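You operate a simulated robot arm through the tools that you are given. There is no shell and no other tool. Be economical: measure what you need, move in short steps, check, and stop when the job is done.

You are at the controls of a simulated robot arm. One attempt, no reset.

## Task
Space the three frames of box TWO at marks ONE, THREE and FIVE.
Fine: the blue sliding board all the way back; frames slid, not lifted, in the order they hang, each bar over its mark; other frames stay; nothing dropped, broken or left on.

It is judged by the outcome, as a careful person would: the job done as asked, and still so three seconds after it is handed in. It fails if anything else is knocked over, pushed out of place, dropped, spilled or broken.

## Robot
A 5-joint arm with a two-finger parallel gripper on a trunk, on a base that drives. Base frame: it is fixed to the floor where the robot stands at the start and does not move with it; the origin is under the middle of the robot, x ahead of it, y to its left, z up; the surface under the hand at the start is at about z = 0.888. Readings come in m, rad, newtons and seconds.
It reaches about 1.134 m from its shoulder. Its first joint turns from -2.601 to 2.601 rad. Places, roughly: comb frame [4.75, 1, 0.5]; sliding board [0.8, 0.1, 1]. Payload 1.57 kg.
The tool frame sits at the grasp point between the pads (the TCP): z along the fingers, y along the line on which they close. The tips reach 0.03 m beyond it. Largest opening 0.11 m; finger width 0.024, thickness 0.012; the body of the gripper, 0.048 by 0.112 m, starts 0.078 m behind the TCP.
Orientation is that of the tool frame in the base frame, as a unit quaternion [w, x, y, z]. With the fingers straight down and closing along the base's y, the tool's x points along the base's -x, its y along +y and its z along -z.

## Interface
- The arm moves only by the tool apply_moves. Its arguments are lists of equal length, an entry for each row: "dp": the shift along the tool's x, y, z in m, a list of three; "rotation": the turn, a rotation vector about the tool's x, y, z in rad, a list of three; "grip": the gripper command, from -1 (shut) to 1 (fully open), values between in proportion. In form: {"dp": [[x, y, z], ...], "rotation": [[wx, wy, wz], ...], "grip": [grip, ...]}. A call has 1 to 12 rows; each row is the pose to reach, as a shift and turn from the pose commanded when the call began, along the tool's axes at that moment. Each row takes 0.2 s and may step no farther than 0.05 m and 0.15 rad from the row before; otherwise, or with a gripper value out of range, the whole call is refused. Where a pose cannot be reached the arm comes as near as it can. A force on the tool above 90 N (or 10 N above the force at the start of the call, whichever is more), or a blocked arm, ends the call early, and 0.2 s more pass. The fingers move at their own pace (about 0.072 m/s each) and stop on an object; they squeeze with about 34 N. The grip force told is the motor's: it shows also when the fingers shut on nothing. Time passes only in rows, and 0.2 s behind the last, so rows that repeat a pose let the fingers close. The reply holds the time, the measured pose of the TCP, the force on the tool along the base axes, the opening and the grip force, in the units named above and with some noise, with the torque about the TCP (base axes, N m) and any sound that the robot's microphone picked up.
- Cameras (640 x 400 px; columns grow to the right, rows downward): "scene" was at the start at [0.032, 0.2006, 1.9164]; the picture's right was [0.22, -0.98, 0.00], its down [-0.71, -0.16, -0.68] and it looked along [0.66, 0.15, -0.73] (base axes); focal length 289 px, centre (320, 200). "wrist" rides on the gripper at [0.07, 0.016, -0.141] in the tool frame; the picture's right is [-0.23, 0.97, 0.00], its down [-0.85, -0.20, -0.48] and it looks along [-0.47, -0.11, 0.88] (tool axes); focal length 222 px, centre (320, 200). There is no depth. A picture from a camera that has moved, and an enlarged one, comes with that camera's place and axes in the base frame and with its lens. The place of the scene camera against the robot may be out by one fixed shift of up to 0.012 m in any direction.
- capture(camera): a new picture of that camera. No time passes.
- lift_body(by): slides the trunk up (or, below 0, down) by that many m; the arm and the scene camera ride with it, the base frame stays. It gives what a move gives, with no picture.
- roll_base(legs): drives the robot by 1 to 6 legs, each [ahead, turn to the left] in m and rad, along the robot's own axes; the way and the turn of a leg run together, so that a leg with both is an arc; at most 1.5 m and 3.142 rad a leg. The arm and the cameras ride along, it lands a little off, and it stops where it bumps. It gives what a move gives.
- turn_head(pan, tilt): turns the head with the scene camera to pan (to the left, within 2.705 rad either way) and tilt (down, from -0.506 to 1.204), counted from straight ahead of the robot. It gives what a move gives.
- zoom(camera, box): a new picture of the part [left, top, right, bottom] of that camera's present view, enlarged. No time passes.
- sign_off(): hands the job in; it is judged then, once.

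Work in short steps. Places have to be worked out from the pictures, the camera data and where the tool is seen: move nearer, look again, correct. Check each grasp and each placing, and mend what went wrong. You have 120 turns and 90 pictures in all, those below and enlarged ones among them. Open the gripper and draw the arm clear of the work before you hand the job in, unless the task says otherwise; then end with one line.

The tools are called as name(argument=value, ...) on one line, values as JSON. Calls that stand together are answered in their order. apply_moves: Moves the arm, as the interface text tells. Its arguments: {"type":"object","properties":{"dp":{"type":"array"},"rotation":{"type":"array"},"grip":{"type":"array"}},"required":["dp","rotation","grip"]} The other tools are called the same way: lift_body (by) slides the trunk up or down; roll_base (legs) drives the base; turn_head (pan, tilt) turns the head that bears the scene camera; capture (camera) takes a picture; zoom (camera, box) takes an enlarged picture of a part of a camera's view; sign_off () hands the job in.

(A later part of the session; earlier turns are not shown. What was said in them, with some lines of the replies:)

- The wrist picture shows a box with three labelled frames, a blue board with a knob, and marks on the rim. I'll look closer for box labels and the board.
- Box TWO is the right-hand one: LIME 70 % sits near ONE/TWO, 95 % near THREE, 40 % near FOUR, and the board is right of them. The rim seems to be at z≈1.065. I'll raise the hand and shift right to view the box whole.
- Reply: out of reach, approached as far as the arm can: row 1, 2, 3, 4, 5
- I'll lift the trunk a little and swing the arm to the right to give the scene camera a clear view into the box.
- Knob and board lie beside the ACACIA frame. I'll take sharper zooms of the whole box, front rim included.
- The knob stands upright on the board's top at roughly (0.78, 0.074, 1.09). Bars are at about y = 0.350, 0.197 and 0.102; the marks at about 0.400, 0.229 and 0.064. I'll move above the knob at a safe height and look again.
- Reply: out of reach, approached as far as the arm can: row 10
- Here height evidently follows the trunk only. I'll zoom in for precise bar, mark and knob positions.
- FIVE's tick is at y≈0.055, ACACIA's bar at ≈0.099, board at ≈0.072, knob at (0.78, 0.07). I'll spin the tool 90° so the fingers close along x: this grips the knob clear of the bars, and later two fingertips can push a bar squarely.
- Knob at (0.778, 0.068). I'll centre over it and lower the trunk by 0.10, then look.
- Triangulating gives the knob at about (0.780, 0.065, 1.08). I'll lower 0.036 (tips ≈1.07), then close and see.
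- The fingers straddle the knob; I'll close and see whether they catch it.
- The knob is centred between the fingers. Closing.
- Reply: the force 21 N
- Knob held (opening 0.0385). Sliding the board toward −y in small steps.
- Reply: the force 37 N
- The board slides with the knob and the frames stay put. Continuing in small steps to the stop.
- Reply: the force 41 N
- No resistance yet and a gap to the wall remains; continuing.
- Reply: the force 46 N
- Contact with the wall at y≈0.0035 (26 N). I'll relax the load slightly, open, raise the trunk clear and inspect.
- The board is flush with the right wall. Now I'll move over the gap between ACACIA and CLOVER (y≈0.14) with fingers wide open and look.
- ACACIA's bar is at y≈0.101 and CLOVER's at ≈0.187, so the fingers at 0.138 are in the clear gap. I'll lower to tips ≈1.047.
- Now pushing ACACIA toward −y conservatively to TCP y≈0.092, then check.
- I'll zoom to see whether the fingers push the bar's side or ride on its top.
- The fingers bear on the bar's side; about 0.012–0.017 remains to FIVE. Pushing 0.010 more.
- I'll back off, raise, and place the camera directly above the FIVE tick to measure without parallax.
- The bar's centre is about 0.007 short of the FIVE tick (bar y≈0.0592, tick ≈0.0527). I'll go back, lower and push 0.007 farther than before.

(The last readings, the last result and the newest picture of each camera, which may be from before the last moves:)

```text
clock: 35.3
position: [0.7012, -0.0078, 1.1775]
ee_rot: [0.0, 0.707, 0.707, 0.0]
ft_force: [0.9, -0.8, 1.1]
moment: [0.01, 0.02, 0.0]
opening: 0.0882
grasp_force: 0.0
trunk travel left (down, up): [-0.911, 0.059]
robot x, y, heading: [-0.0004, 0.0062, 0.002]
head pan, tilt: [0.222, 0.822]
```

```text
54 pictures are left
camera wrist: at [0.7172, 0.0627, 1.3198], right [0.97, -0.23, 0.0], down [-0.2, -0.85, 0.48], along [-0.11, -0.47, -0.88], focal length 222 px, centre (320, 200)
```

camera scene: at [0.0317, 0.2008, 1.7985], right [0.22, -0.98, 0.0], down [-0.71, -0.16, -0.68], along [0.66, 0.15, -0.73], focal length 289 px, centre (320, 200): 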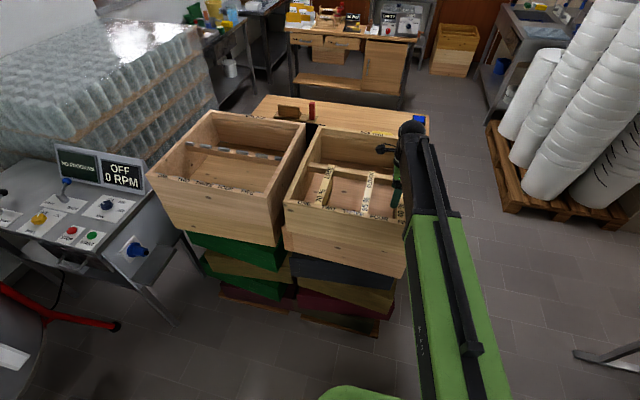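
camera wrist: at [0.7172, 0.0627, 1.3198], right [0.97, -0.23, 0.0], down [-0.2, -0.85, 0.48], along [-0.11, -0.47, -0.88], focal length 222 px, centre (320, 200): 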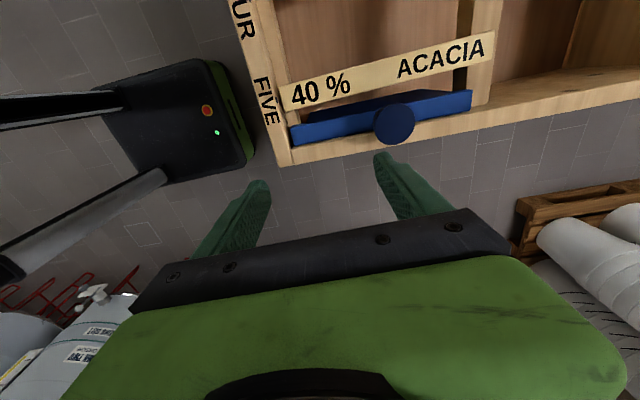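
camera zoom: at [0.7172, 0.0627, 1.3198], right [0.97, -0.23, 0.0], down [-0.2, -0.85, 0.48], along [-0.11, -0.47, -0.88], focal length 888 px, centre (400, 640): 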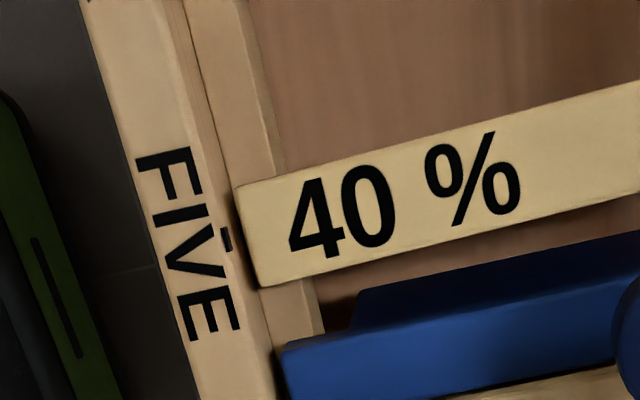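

ACACIA's bar is on the FIVE tick within ~1 mm and parallel. Next CLOVER: fingers go down at y≈0.14 and push toward +y, initially to TCP ≈0.185.

apply_moves(dp=[[0.04, 0.03, 0], [0.08, 0.06, 0], [0.12, 0.08, 0], [0.148, 0.08, 0], [0.148, 0.08, 0]], rotation=[[0, 0, 0], [0, 0, 0], [0, 0, 0], [0, 0, 0], [0, 0, 0]], grip=[0.6, 0.6, 0.6, 0.6, 0.6])

lift_body(by=-0.1)

apply_moves(dp=[[0.008, 0, 0], [0.016, 0, 0], [0.023, 0, 0], [0.029, 0, 0], [0.035, 0, 0], [0.04, 0, 0], [0.045, 0, 0], [0.045, 0, 0]], rotation=[[0, 0, 0], [0, 0, 0], [0, 0, 0], [0, 0, 0], [0, 0, 0], [0, 0, 0], [0, 0, 0], [0, 0, 0]], grip=[0.6, 0.6, 0.6, 0.6, 0.6, 0.6, 0.6, 0.6])

capture(camera="wrist")

```text
clock: 36.5
position: [0.78, 0.1407, 1.1775]
ee_rot: [0.0, 0.707, 0.707, 0.0]
ft_force: [0.1, -0.7, 0.1]
moment: [-0.01, 0.0, -0.02]
opening: 0.088
grasp_force: 0.0
trunk travel left (down, up): [-0.911, 0.059]
robot x, y, heading: [0.0017, 0.0053, -0.0]
head pan, tilt: [0.222, 0.822]
```

```text
clock: 37.8
position: [0.78, 0.1413, 1.0783]
ee_rot: [0.0, 0.707, 0.707, 0.0]
ft_force: [0.5, 0.1, -0.2]
moment: [0.01, 0.01, -0.02]
opening: 0.0879
grasp_force: 0.1
trunk travel left (down, up): [-0.811, 0.159]
robot x, y, heading: [-0.0023, 0.0064, -0.0]
head pan, tilt: [0.222, 0.822]
```

```text
clock: 39.6
position: [0.7793, 0.1856, 1.0787]
ee_rot: [0.0, 0.707, 0.708, 0.0]
ft_force: [-0.6, -4.2, 2.0]
moment: [-0.07, 0.08, 0.03]
opening: 0.088
grasp_force: 0.1
trunk travel left (down, up): [-0.811, 0.159]
robot x, y, heading: [-0.0022, 0.0067, 0.005]
head pan, tilt: [0.222, 0.822]
```

```text
53 pictures are left
camera wrist: at [0.7961, 0.2556, 1.2202], right [0.97, -0.23, 0.0], down [-0.2, -0.86, 0.48], along [-0.11, -0.47, -0.88], focal length 222 px, centre (320, 200)
```

wrist: 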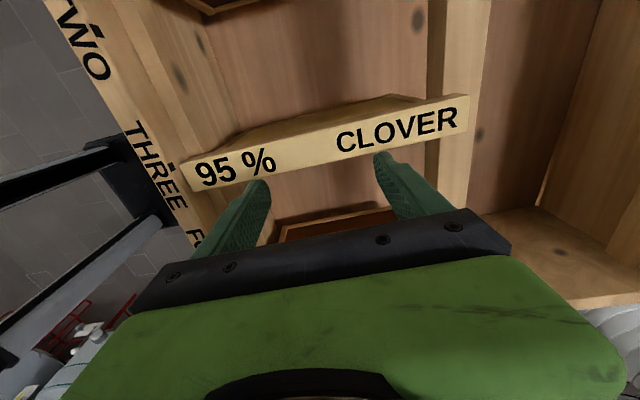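

CLOVER is moving squarely and the THREE tick is in view. Zooming to measure.

zoom(camera="wrist", box=[110, 100, 290, 220])

```text
3.33 times, centred on (200, 160) of wrist
camera zoom: at [0.7961, 0.2556, 1.2202], right [0.97, -0.23, 0.0], down [-0.2, -0.86, 0.48], along [-0.11, -0.47, -0.88], focal length 740 px, centre (720, 333)
```

zoom: 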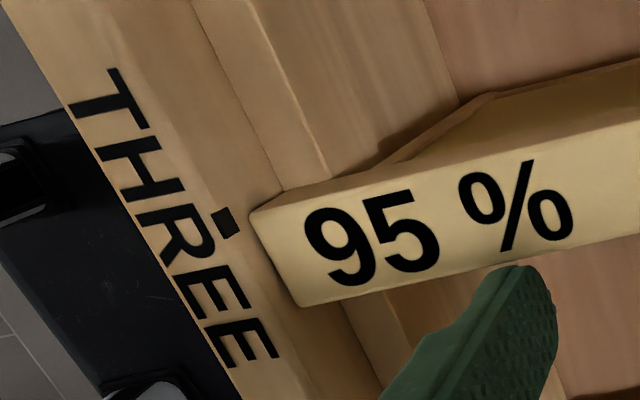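

About 0.010–0.012 remains. I'll push 0.009, retreat, and measure from above THREE.

apply_moves(dp=[[0.004, 0, 0], [0.007, 0, 0], [0.009, 0, 0], [0.009, 0, 0]], rotation=[[0, 0, 0], [0, 0, 0], [0, 0, 0], [0, 0, 0]], grip=[0.6, 0.6, 0.6, 0.6])

apply_moves(dp=[[-0.01, 0, 0], [-0.025, 0, 0]], rotation=[[0, 0, 0], [0, 0, 0]], grip=[0.6, 0.6])

lift_body(by=0.1)

apply_moves(dp=[[-0.01, -0.04, 0], [-0.02, -0.08, 0], [-0.02, -0.08, 0]], rotation=[[0, 0, 0], [0, 0, 0], [0, 0, 0]], grip=[0.6, 0.6, 0.6])

zoom(camera="wrist", box=[220, 40, 380, 140])

```text
clock: 40.6
position: [0.779, 0.1944, 1.078]
ee_rot: [0.0, 0.708, 0.707, 0.0]
ft_force: [-0.4, -2.2, 1.2]
moment: [-0.04, -0.02, -0.08]
opening: 0.0877
grasp_force: 0.0
trunk travel left (down, up): [-0.811, 0.159]
robot x, y, heading: [-0.0017, 0.0029, 0.004]
head pan, tilt: [0.222, 0.822]
```

```text
clock: 41.2
position: [0.78, 0.1695, 1.0771]
ee_rot: [0.0, 0.707, 0.707, 0.001]
ft_force: [-0.5, -0.1, 1.2]
moment: [0.0, 0.0, 0.03]
opening: 0.0882
grasp_force: 0.1
trunk travel left (down, up): [-0.811, 0.159]
robot x, y, heading: [-0.0015, 0.0061, 0.002]
head pan, tilt: [0.222, 0.822]
```

```text
clock: 42.5
position: [0.7791, 0.1693, 1.1776]
ee_rot: [0.0, 0.707, 0.707, 0.0]
ft_force: [1.2, 0.6, 0.1]
moment: [0.03, -0.01, 0.01]
opening: 0.0881
grasp_force: 0.0
trunk travel left (down, up): [-0.911, 0.059]
robot x, y, heading: [-0.0001, 0.007, 0.008]
head pan, tilt: [0.222, 0.822]
```

```text
clock: 43.4
position: [0.7001, 0.1488, 1.1779]
ee_rot: [0.0, 0.707, 0.707, 0.0]
ft_force: [0.2, 0.4, -0.3]
moment: [-0.01, 0.0, 0.0]
opening: 0.0881
grasp_force: 0.1
trunk travel left (down, up): [-0.911, 0.059]
robot x, y, heading: [-0.0002, 0.0079, 0.002]
head pan, tilt: [0.222, 0.822]
```

```text
4.00 times, centred on (300, 90) of wrist
camera zoom: at [0.7162, 0.22, 1.3199], right [0.97, -0.23, 0.0], down [-0.2, -0.85, 0.48], along [-0.11, -0.47, -0.88], focal length 888 px, centre (400, 640)
```

zoom: 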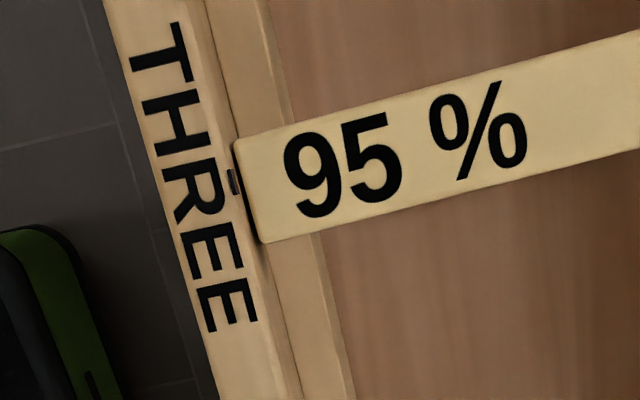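

CLOVER is about 0.0037 short of THREE. Going back for a push 0.0037 deeper, then re-measuring.

apply_moves(dp=[[0.01, 0.04, 0], [0.02, 0.08, 0], [0.02, 0.08, 0]], rotation=[[0, 0, 0], [0, 0, 0], [0, 0, 0]], grip=[0.6, 0.6, 0.6])

lift_body(by=-0.1)

apply_moves(dp=[[0.008, 0, 0], [0.016, 0, 0], [0.022, 0, 0], [0.026, 0, 0], [0.0287, 0, 0], [0.0287, 0, 0]], rotation=[[0, 0, 0], [0, 0, 0], [0, 0, 0], [0, 0, 0], [0, 0, 0], [0, 0, 0]], grip=[0.6, 0.6, 0.6, 0.6, 0.6, 0.6])

apply_moves(dp=[[-0.01, 0, 0], [-0.0287, 0, 0]], rotation=[[0, 0, 0], [0, 0, 0]], grip=[0.6, 0.6])

lift_body(by=0.1)

apply_moves(dp=[[-0.01, -0.04, 0], [-0.02, -0.08, 0], [-0.02, -0.08, 0]], rotation=[[0, 0, 0], [0, 0, 0], [0, 0, 0]], grip=[0.6, 0.6, 0.6])

zoom(camera="wrist", box=[220, 40, 380, 140])

```text
clock: 44.1
position: [0.7791, 0.1687, 1.1791]
ee_rot: [0.0, 0.708, 0.706, 0.0]
ft_force: [0.3, 0.0, 0.2]
moment: [0.0, 0.02, 0.02]
opening: 0.0878
grasp_force: 0.0
trunk travel left (down, up): [-0.911, 0.059]
robot x, y, heading: [0.0011, 0.0071, 0.001]
head pan, tilt: [0.222, 0.822]
```

```text
clock: 45.5
position: [0.7795, 0.1688, 1.0781]
ee_rot: [0.0, 0.707, 0.707, 0.0]
ft_force: [0.8, -1.0, 0.0]
moment: [0.0, -0.02, 0.0]
opening: 0.0881
grasp_force: 0.1
trunk travel left (down, up): [-0.811, 0.159]
robot x, y, heading: [-0.0, 0.0063, 0.004]
head pan, tilt: [0.222, 0.822]
```

```text
clock: 46.9
position: [0.7786, 0.1966, 1.0766]
ee_rot: [0.0, 0.708, 0.706, 0.001]
ft_force: [0.0, -3.4, 1.3]
moment: [-0.08, -0.04, -0.08]
opening: 0.0877
grasp_force: 0.1
trunk travel left (down, up): [-0.811, 0.159]
robot x, y, heading: [-0.0015, 0.0041, -0.0]
head pan, tilt: [0.222, 0.822]
```

```text
clock: 47.5
position: [0.7802, 0.1682, 1.0782]
ee_rot: [0.001, 0.707, 0.707, 0.0]
ft_force: [0.0, -0.7, -0.4]
moment: [-0.01, -0.01, -0.01]
opening: 0.088
grasp_force: 0.0
trunk travel left (down, up): [-0.811, 0.159]
robot x, y, heading: [-0.0023, 0.0093, -0.001]
head pan, tilt: [0.222, 0.822]
```

```text
clock: 48.8
position: [0.7797, 0.1694, 1.1778]
ee_rot: [0.0, 0.707, 0.707, 0.0]
ft_force: [0.3, 0.6, 0.4]
moment: [-0.01, -0.02, 0.0]
opening: 0.0881
grasp_force: 0.1
trunk travel left (down, up): [-0.911, 0.059]
robot x, y, heading: [-0.0016, 0.0078, 0.001]
head pan, tilt: [0.222, 0.822]
```

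```text
clock: 49.6
position: [0.6995, 0.1497, 1.1764]
ee_rot: [0.0, 0.708, 0.707, 0.001]
ft_force: [0.8, 0.5, -0.7]
moment: [0.0, 0.01, 0.0]
opening: 0.088
grasp_force: 0.2
trunk travel left (down, up): [-0.911, 0.059]
robot x, y, heading: [-0.0015, 0.007, 0.002]
head pan, tilt: [0.222, 0.822]
```

```text
4.00 times, centred on (300, 90) of wrist
camera zoom: at [0.7169, 0.2203, 1.3199], right [0.97, -0.23, 0.0], down [-0.2, -0.85, 0.48], along [-0.11, -0.47, -0.88], focal length 888 px, centre (400, 640)
```

zoom: 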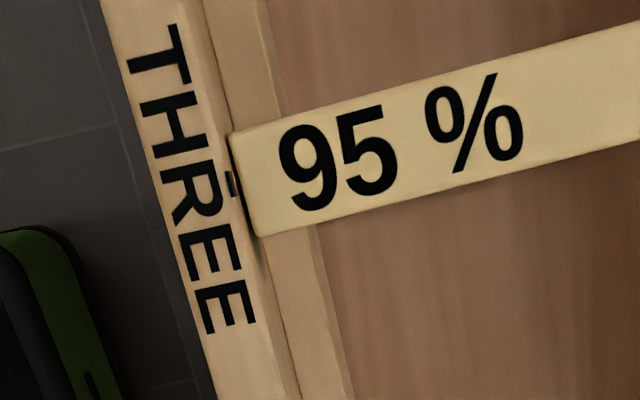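

CLOVER is on THREE within ~1.5 mm. Now LIME: go to y≈0.304 (clear gap), lower and push toward +y to ≈0.355.

apply_moves(dp=[[0.04, 0.03, 0], [0.08, 0.06, 0], [0.12, 0.08, 0], [0.155, 0.08, 0], [0.155, 0.08, 0]], rotation=[[0, 0, 0], [0, 0, 0], [0, 0, 0], [0, 0, 0], [0, 0, 0]], grip=[0.6, 0.6, 0.6, 0.6, 0.6])

capture(camera="wrist")

```text
clock: 50.8
position: [0.7805, 0.3041, 1.1777]
ee_rot: [0.0, 0.707, 0.707, -0.001]
ft_force: [0.6, 0.4, 0.4]
moment: [-0.04, 0.0, 0.02]
opening: 0.0879
grasp_force: 0.0
trunk travel left (down, up): [-0.911, 0.059]
robot x, y, heading: [0.0019, 0.0059, 0.001]
head pan, tilt: [0.222, 0.822]
```

```text
49 pictures are left
camera wrist: at [0.7971, 0.3749, 1.32], right [0.97, -0.23, 0.0], down [-0.2, -0.86, 0.48], along [-0.11, -0.47, -0.88], focal length 222 px, centre (320, 200)
```

wrist: 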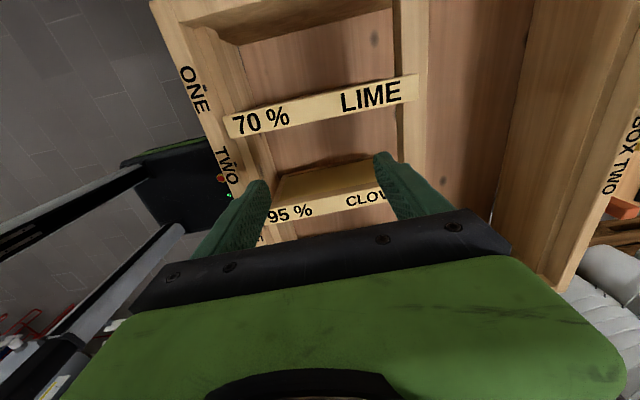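

LIME is confirmed at y≈0.350. Lowering and pushing.

lift_body(by=-0.1)

apply_moves(dp=[[0.008, 0, 0], [0.016, 0, 0], [0.024, 0, 0], [0.031, 0, 0], [0.037, 0, 0], [0.043, 0, 0], [0.048, 0, 0], [0.052, 0, 0], [0.052, 0, 0]], rotation=[[0, 0, 0], [0, 0, 0], [0, 0, 0], [0, 0, 0], [0, 0, 0], [0, 0, 0], [0, 0, 0], [0, 0, 0], [0, 0, 0]], grip=[0.6, 0.6, 0.6, 0.6, 0.6, 0.6, 0.6, 0.6, 0.6])

zoom(camera="wrist", box=[110, 100, 290, 220])

```text
clock: 52.1
position: [0.7802, 0.3038, 1.0782]
ee_rot: [0.0, 0.707, 0.707, 0.0]
ft_force: [-0.3, -0.5, 0.0]
moment: [-0.02, 0.02, 0.02]
opening: 0.088
grasp_force: 0.1
trunk travel left (down, up): [-0.811, 0.159]
robot x, y, heading: [0.0016, 0.003, -0.001]
head pan, tilt: [0.222, 0.822]
```

```text
clock: 54.1
position: [0.78, 0.3558, 1.0774]
ee_rot: [0.0, 0.707, 0.708, 0.001]
ft_force: [-1.2, -3.6, 1.8]
moment: [-0.08, -0.02, -0.02]
opening: 0.0881
grasp_force: 0.1
trunk travel left (down, up): [-0.811, 0.159]
robot x, y, heading: [0.0016, 0.0066, -0.001]
head pan, tilt: [0.222, 0.822]
```

```text
3.33 times, centred on (200, 160) of wrist
camera zoom: at [0.7969, 0.4265, 1.2203], right [0.97, -0.23, 0.0], down [-0.2, -0.86, 0.48], along [-0.11, -0.47, -0.88], focal length 740 px, centre (720, 333)
```

zoom: 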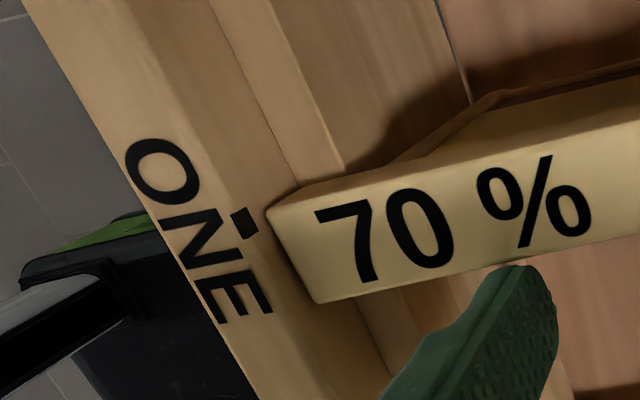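

About 0.012 remains by comparison with CLOVER's view. Push 0.0115, retreat, and measure from above ONE.

apply_moves(dp=[[0.004, 0, 0], [0.008, 0, 0], [0.0115, 0, 0], [0.0115, 0, 0]], rotation=[[0, 0, 0], [0, 0, 0], [0, 0, 0], [0, 0, 0]], grip=[0.6, 0.6, 0.6, 0.6])

apply_moves(dp=[[-0.01, 0, 0], [-0.025, 0, 0]], rotation=[[0, 0, 0], [0, 0, 0]], grip=[0.6, 0.6])

lift_body(by=0.1)

apply_moves(dp=[[-0.01, -0.04, 0], [-0.02, -0.08, 0], [-0.02, -0.08, 0]], rotation=[[0, 0, 0], [0, 0, 0], [0, 0, 0]], grip=[0.6, 0.6, 0.6])

zoom(camera="wrist", box=[220, 40, 380, 140])

```text
clock: 55.1
position: [0.7803, 0.3671, 1.0775]
ee_rot: [0.0, 0.707, 0.708, 0.0]
ft_force: [0.2, -2.1, 1.6]
moment: [-0.08, -0.01, -0.02]
opening: 0.0877
grasp_force: 0.0
trunk travel left (down, up): [-0.811, 0.159]
robot x, y, heading: [0.0023, 0.0076, 0.002]
head pan, tilt: [0.222, 0.822]
```

```text
clock: 55.7
position: [0.7807, 0.3431, 1.0779]
ee_rot: [0.0, 0.707, 0.707, 0.001]
ft_force: [-0.3, -0.2, -1.3]
moment: [0.01, 0.01, -0.01]
opening: 0.0881
grasp_force: 0.0
trunk travel left (down, up): [-0.811, 0.159]
robot x, y, heading: [0.0003, 0.0067, 0.007]
head pan, tilt: [0.222, 0.822]
```

```text
clock: 57.1
position: [0.7801, 0.3424, 1.1785]
ee_rot: [-0.001, 0.708, 0.707, 0.0]
ft_force: [-0.5, 0.7, 1.6]
moment: [0.0, 0.01, 0.01]
opening: 0.0879
grasp_force: 0.1
trunk travel left (down, up): [-0.911, 0.059]
robot x, y, heading: [0.0048, 0.0075, -0.001]
head pan, tilt: [0.222, 0.822]
```

```text
clock: 57.9
position: [0.6998, 0.3215, 1.1784]
ee_rot: [0.0, 0.708, 0.707, -0.001]
ft_force: [0.1, 0.7, 0.5]
moment: [0.02, 0.02, -0.02]
opening: 0.088
grasp_force: 0.0
trunk travel left (down, up): [-0.911, 0.059]
robot x, y, heading: [0.0014, 0.0043, 0.003]
head pan, tilt: [0.222, 0.822]
```

```text
4.00 times, centred on (300, 90) of wrist
camera zoom: at [0.7168, 0.3932, 1.3199], right [0.97, -0.23, 0.0], down [-0.2, -0.85, 0.48], along [-0.11, -0.47, -0.88], focal length 888 px, centre (400, 640)
```

zoom: 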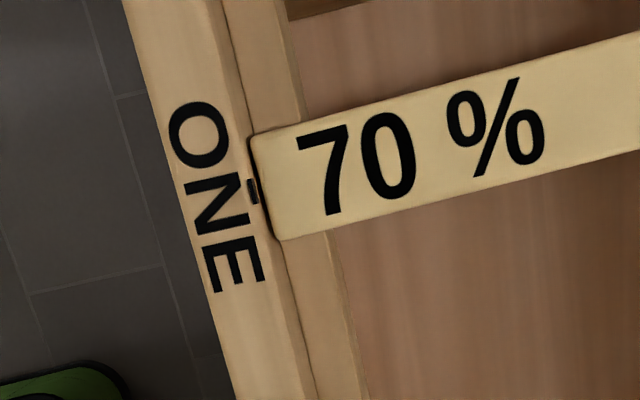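

LIME is right on ONE. I'll raise, draw the arm clear to the right, and check the whole box.

lift_body(by=0.055)

apply_moves(dp=[[-0.05, -0.005, 0], [-0.1, -0.01, 0], [-0.15, -0.015, 0], [-0.2, -0.02, 0], [-0.25, -0.025, 0], [-0.3, -0.03, 0], [-0.35, -0.035, 0], [-0.4, -0.04, 0], [-0.45, -0.045, 0], [-0.5, -0.05, 0], [-0.55, -0.055, 0], [-0.6, -0.06, 0]], rotation=[[0, 0, 0], [0, 0, 0], [0, 0, 0], [0, 0, 0], [0, 0, 0], [0, 0, 0], [0, 0, 0], [0, 0, 0], [0, 0, 0], [0, 0, 0], [0, 0, 0], [0, 0, 0]], grip=[1, 1, 1, 1, 1, 1, 1, 1, 1, 1, 1, 1])

zoom(camera="scene", box=[270, 150, 430, 250])

capture(camera="scene")

```text
clock: 58.8
position: [0.7004, 0.3206, 1.2337]
ee_rot: [0.0, 0.707, 0.707, 0.001]
ft_force: [0.3, 0.1, -0.3]
moment: [0.04, -0.01, 0.02]
opening: 0.0881
grasp_force: 0.1
trunk travel left (down, up): [-0.966, 0.004]
robot x, y, heading: [0.0014, 0.0054, 0.005]
head pan, tilt: [0.222, 0.822]
```

```text
refused: row 1 steps farther than a row can; nothing moved
```

```text
4.00 times, centred on (350, 200) of scene
camera zoom: at [0.032, 0.2007, 1.9534], right [0.22, -0.98, 0.0], down [-0.71, -0.16, -0.68], along [0.66, 0.15, -0.73], focal length 1154 px, centre (200, 200)
```

zoom: 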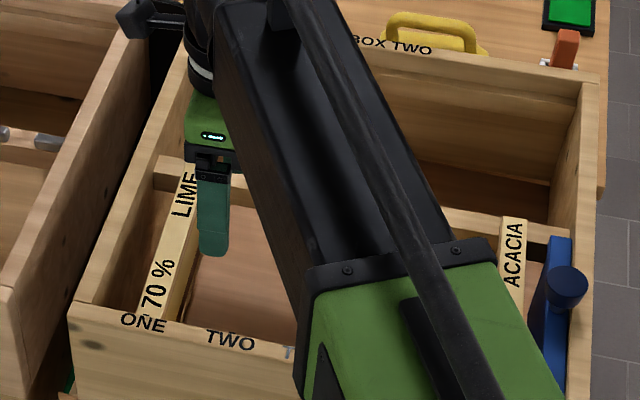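

```text
45 pictures are left
camera scene: at [0.032, 0.2007, 1.9534], right [0.22, -0.98, 0.0], down [-0.71, -0.16, -0.68], along [0.66, 0.15, -0.73], focal length 289 px, centre (320, 200)
```

scene: 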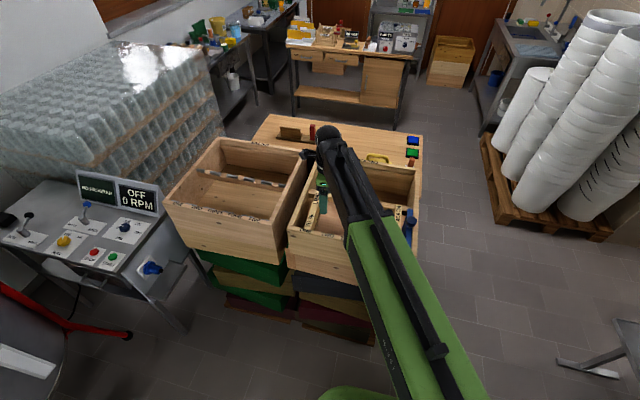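

That move was refused for step size; resending with smaller rows.

apply_moves(dp=[[-0.049, 0, 0], [-0.098, 0, 0], [-0.147, 0, 0], [-0.196, 0, 0], [-0.245, 0, 0], [-0.294, 0, 0], [-0.343, 0, 0], [-0.392, 0, 0], [-0.441, 0, 0], [-0.49, 0, 0], [-0.539, 0, 0], [-0.588, 0, 0]], rotation=[[0, 0, 0], [0, 0, 0], [0, 0, 0], [0, 0, 0], [0, 0, 0], [0, 0, 0], [0, 0, 0], [0, 0, 0], [0, 0, 0], [0, 0, 0], [0, 0, 0], [0, 0, 0]], grip=[1, 1, 1, 1, 1, 1, 1, 1, 1, 1, 1, 1])

zoom(camera="scene", box=[270, 150, 430, 250])

```text
clock: 61.4
position: [0.7026, -0.2671, 1.2327]
ee_rot: [0.0, 0.707, 0.707, -0.001]
ft_force: [0.3, -1.1, -0.3]
moment: [0.0, 0.0, 0.01]
opening: 0.11
grasp_force: 0.0
trunk travel left (down, up): [-0.966, 0.004]
robot x, y, heading: [0.0005, 0.0043, 0.004]
head pan, tilt: [0.222, 0.822]
```

```text
4.00 times, centred on (350, 200) of scene
camera zoom: at [0.0321, 0.1993, 1.9536], right [0.22, -0.98, 0.0], down [-0.71, -0.16, -0.68], along [0.66, 0.15, -0.73], focal length 1154 px, centre (200, 200)
```

zoom: 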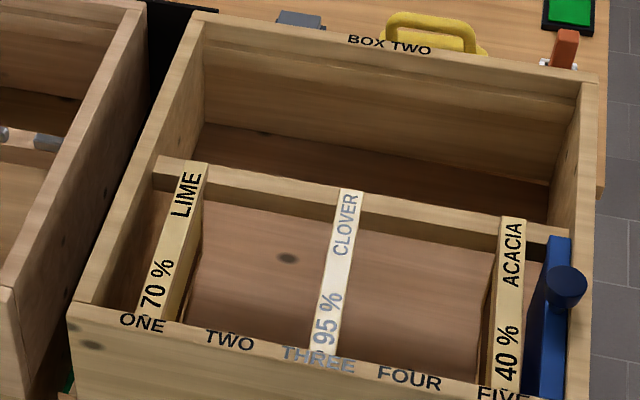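

All three bars line up with ONE, THREE and FIVE, parallel and resting. One last close look at the board against the wall.

zoom(camera="scene", box=[380, 195, 430, 255])

capture(camera="wrist")

```text
6.67 times, centred on (405, 225) of scene
camera zoom: at [0.0321, 0.1993, 1.9536], right [0.22, -0.98, 0.0], down [-0.71, -0.16, -0.68], along [0.66, 0.15, -0.73], focal length 1924 px, centre (-247, 33)
```

zoom: 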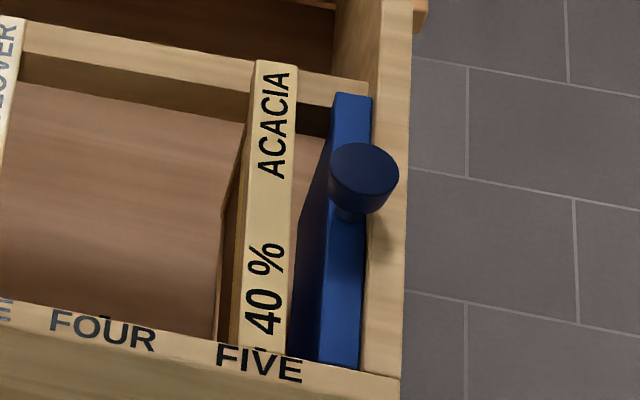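

```text
42 pictures are left
camera wrist: at [0.7184, -0.1959, 1.3749], right [0.97, -0.23, 0.0], down [-0.2, -0.86, 0.48], along [-0.11, -0.47, -0.88], focal length 222 px, centre (320, 200)
```

wrist: 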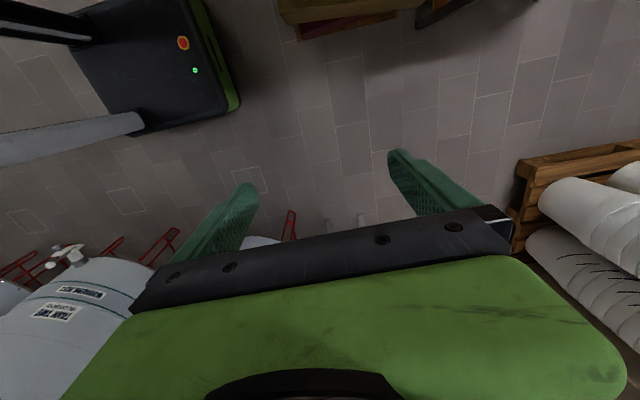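

The board is flush with the wall, the frames are at their marks, the gripper is open and the arm clear. Handing in.

sign_off()

```text
The job is handed in.
```

The three frames of box TWO are at their marks: LIME over ONE, CLOVER over THREE and ACACIA over FIVE, each within about 1.5 mm by the wrist camera; the blue board is back flat against the right wall, and nothing else in view was disturbed.
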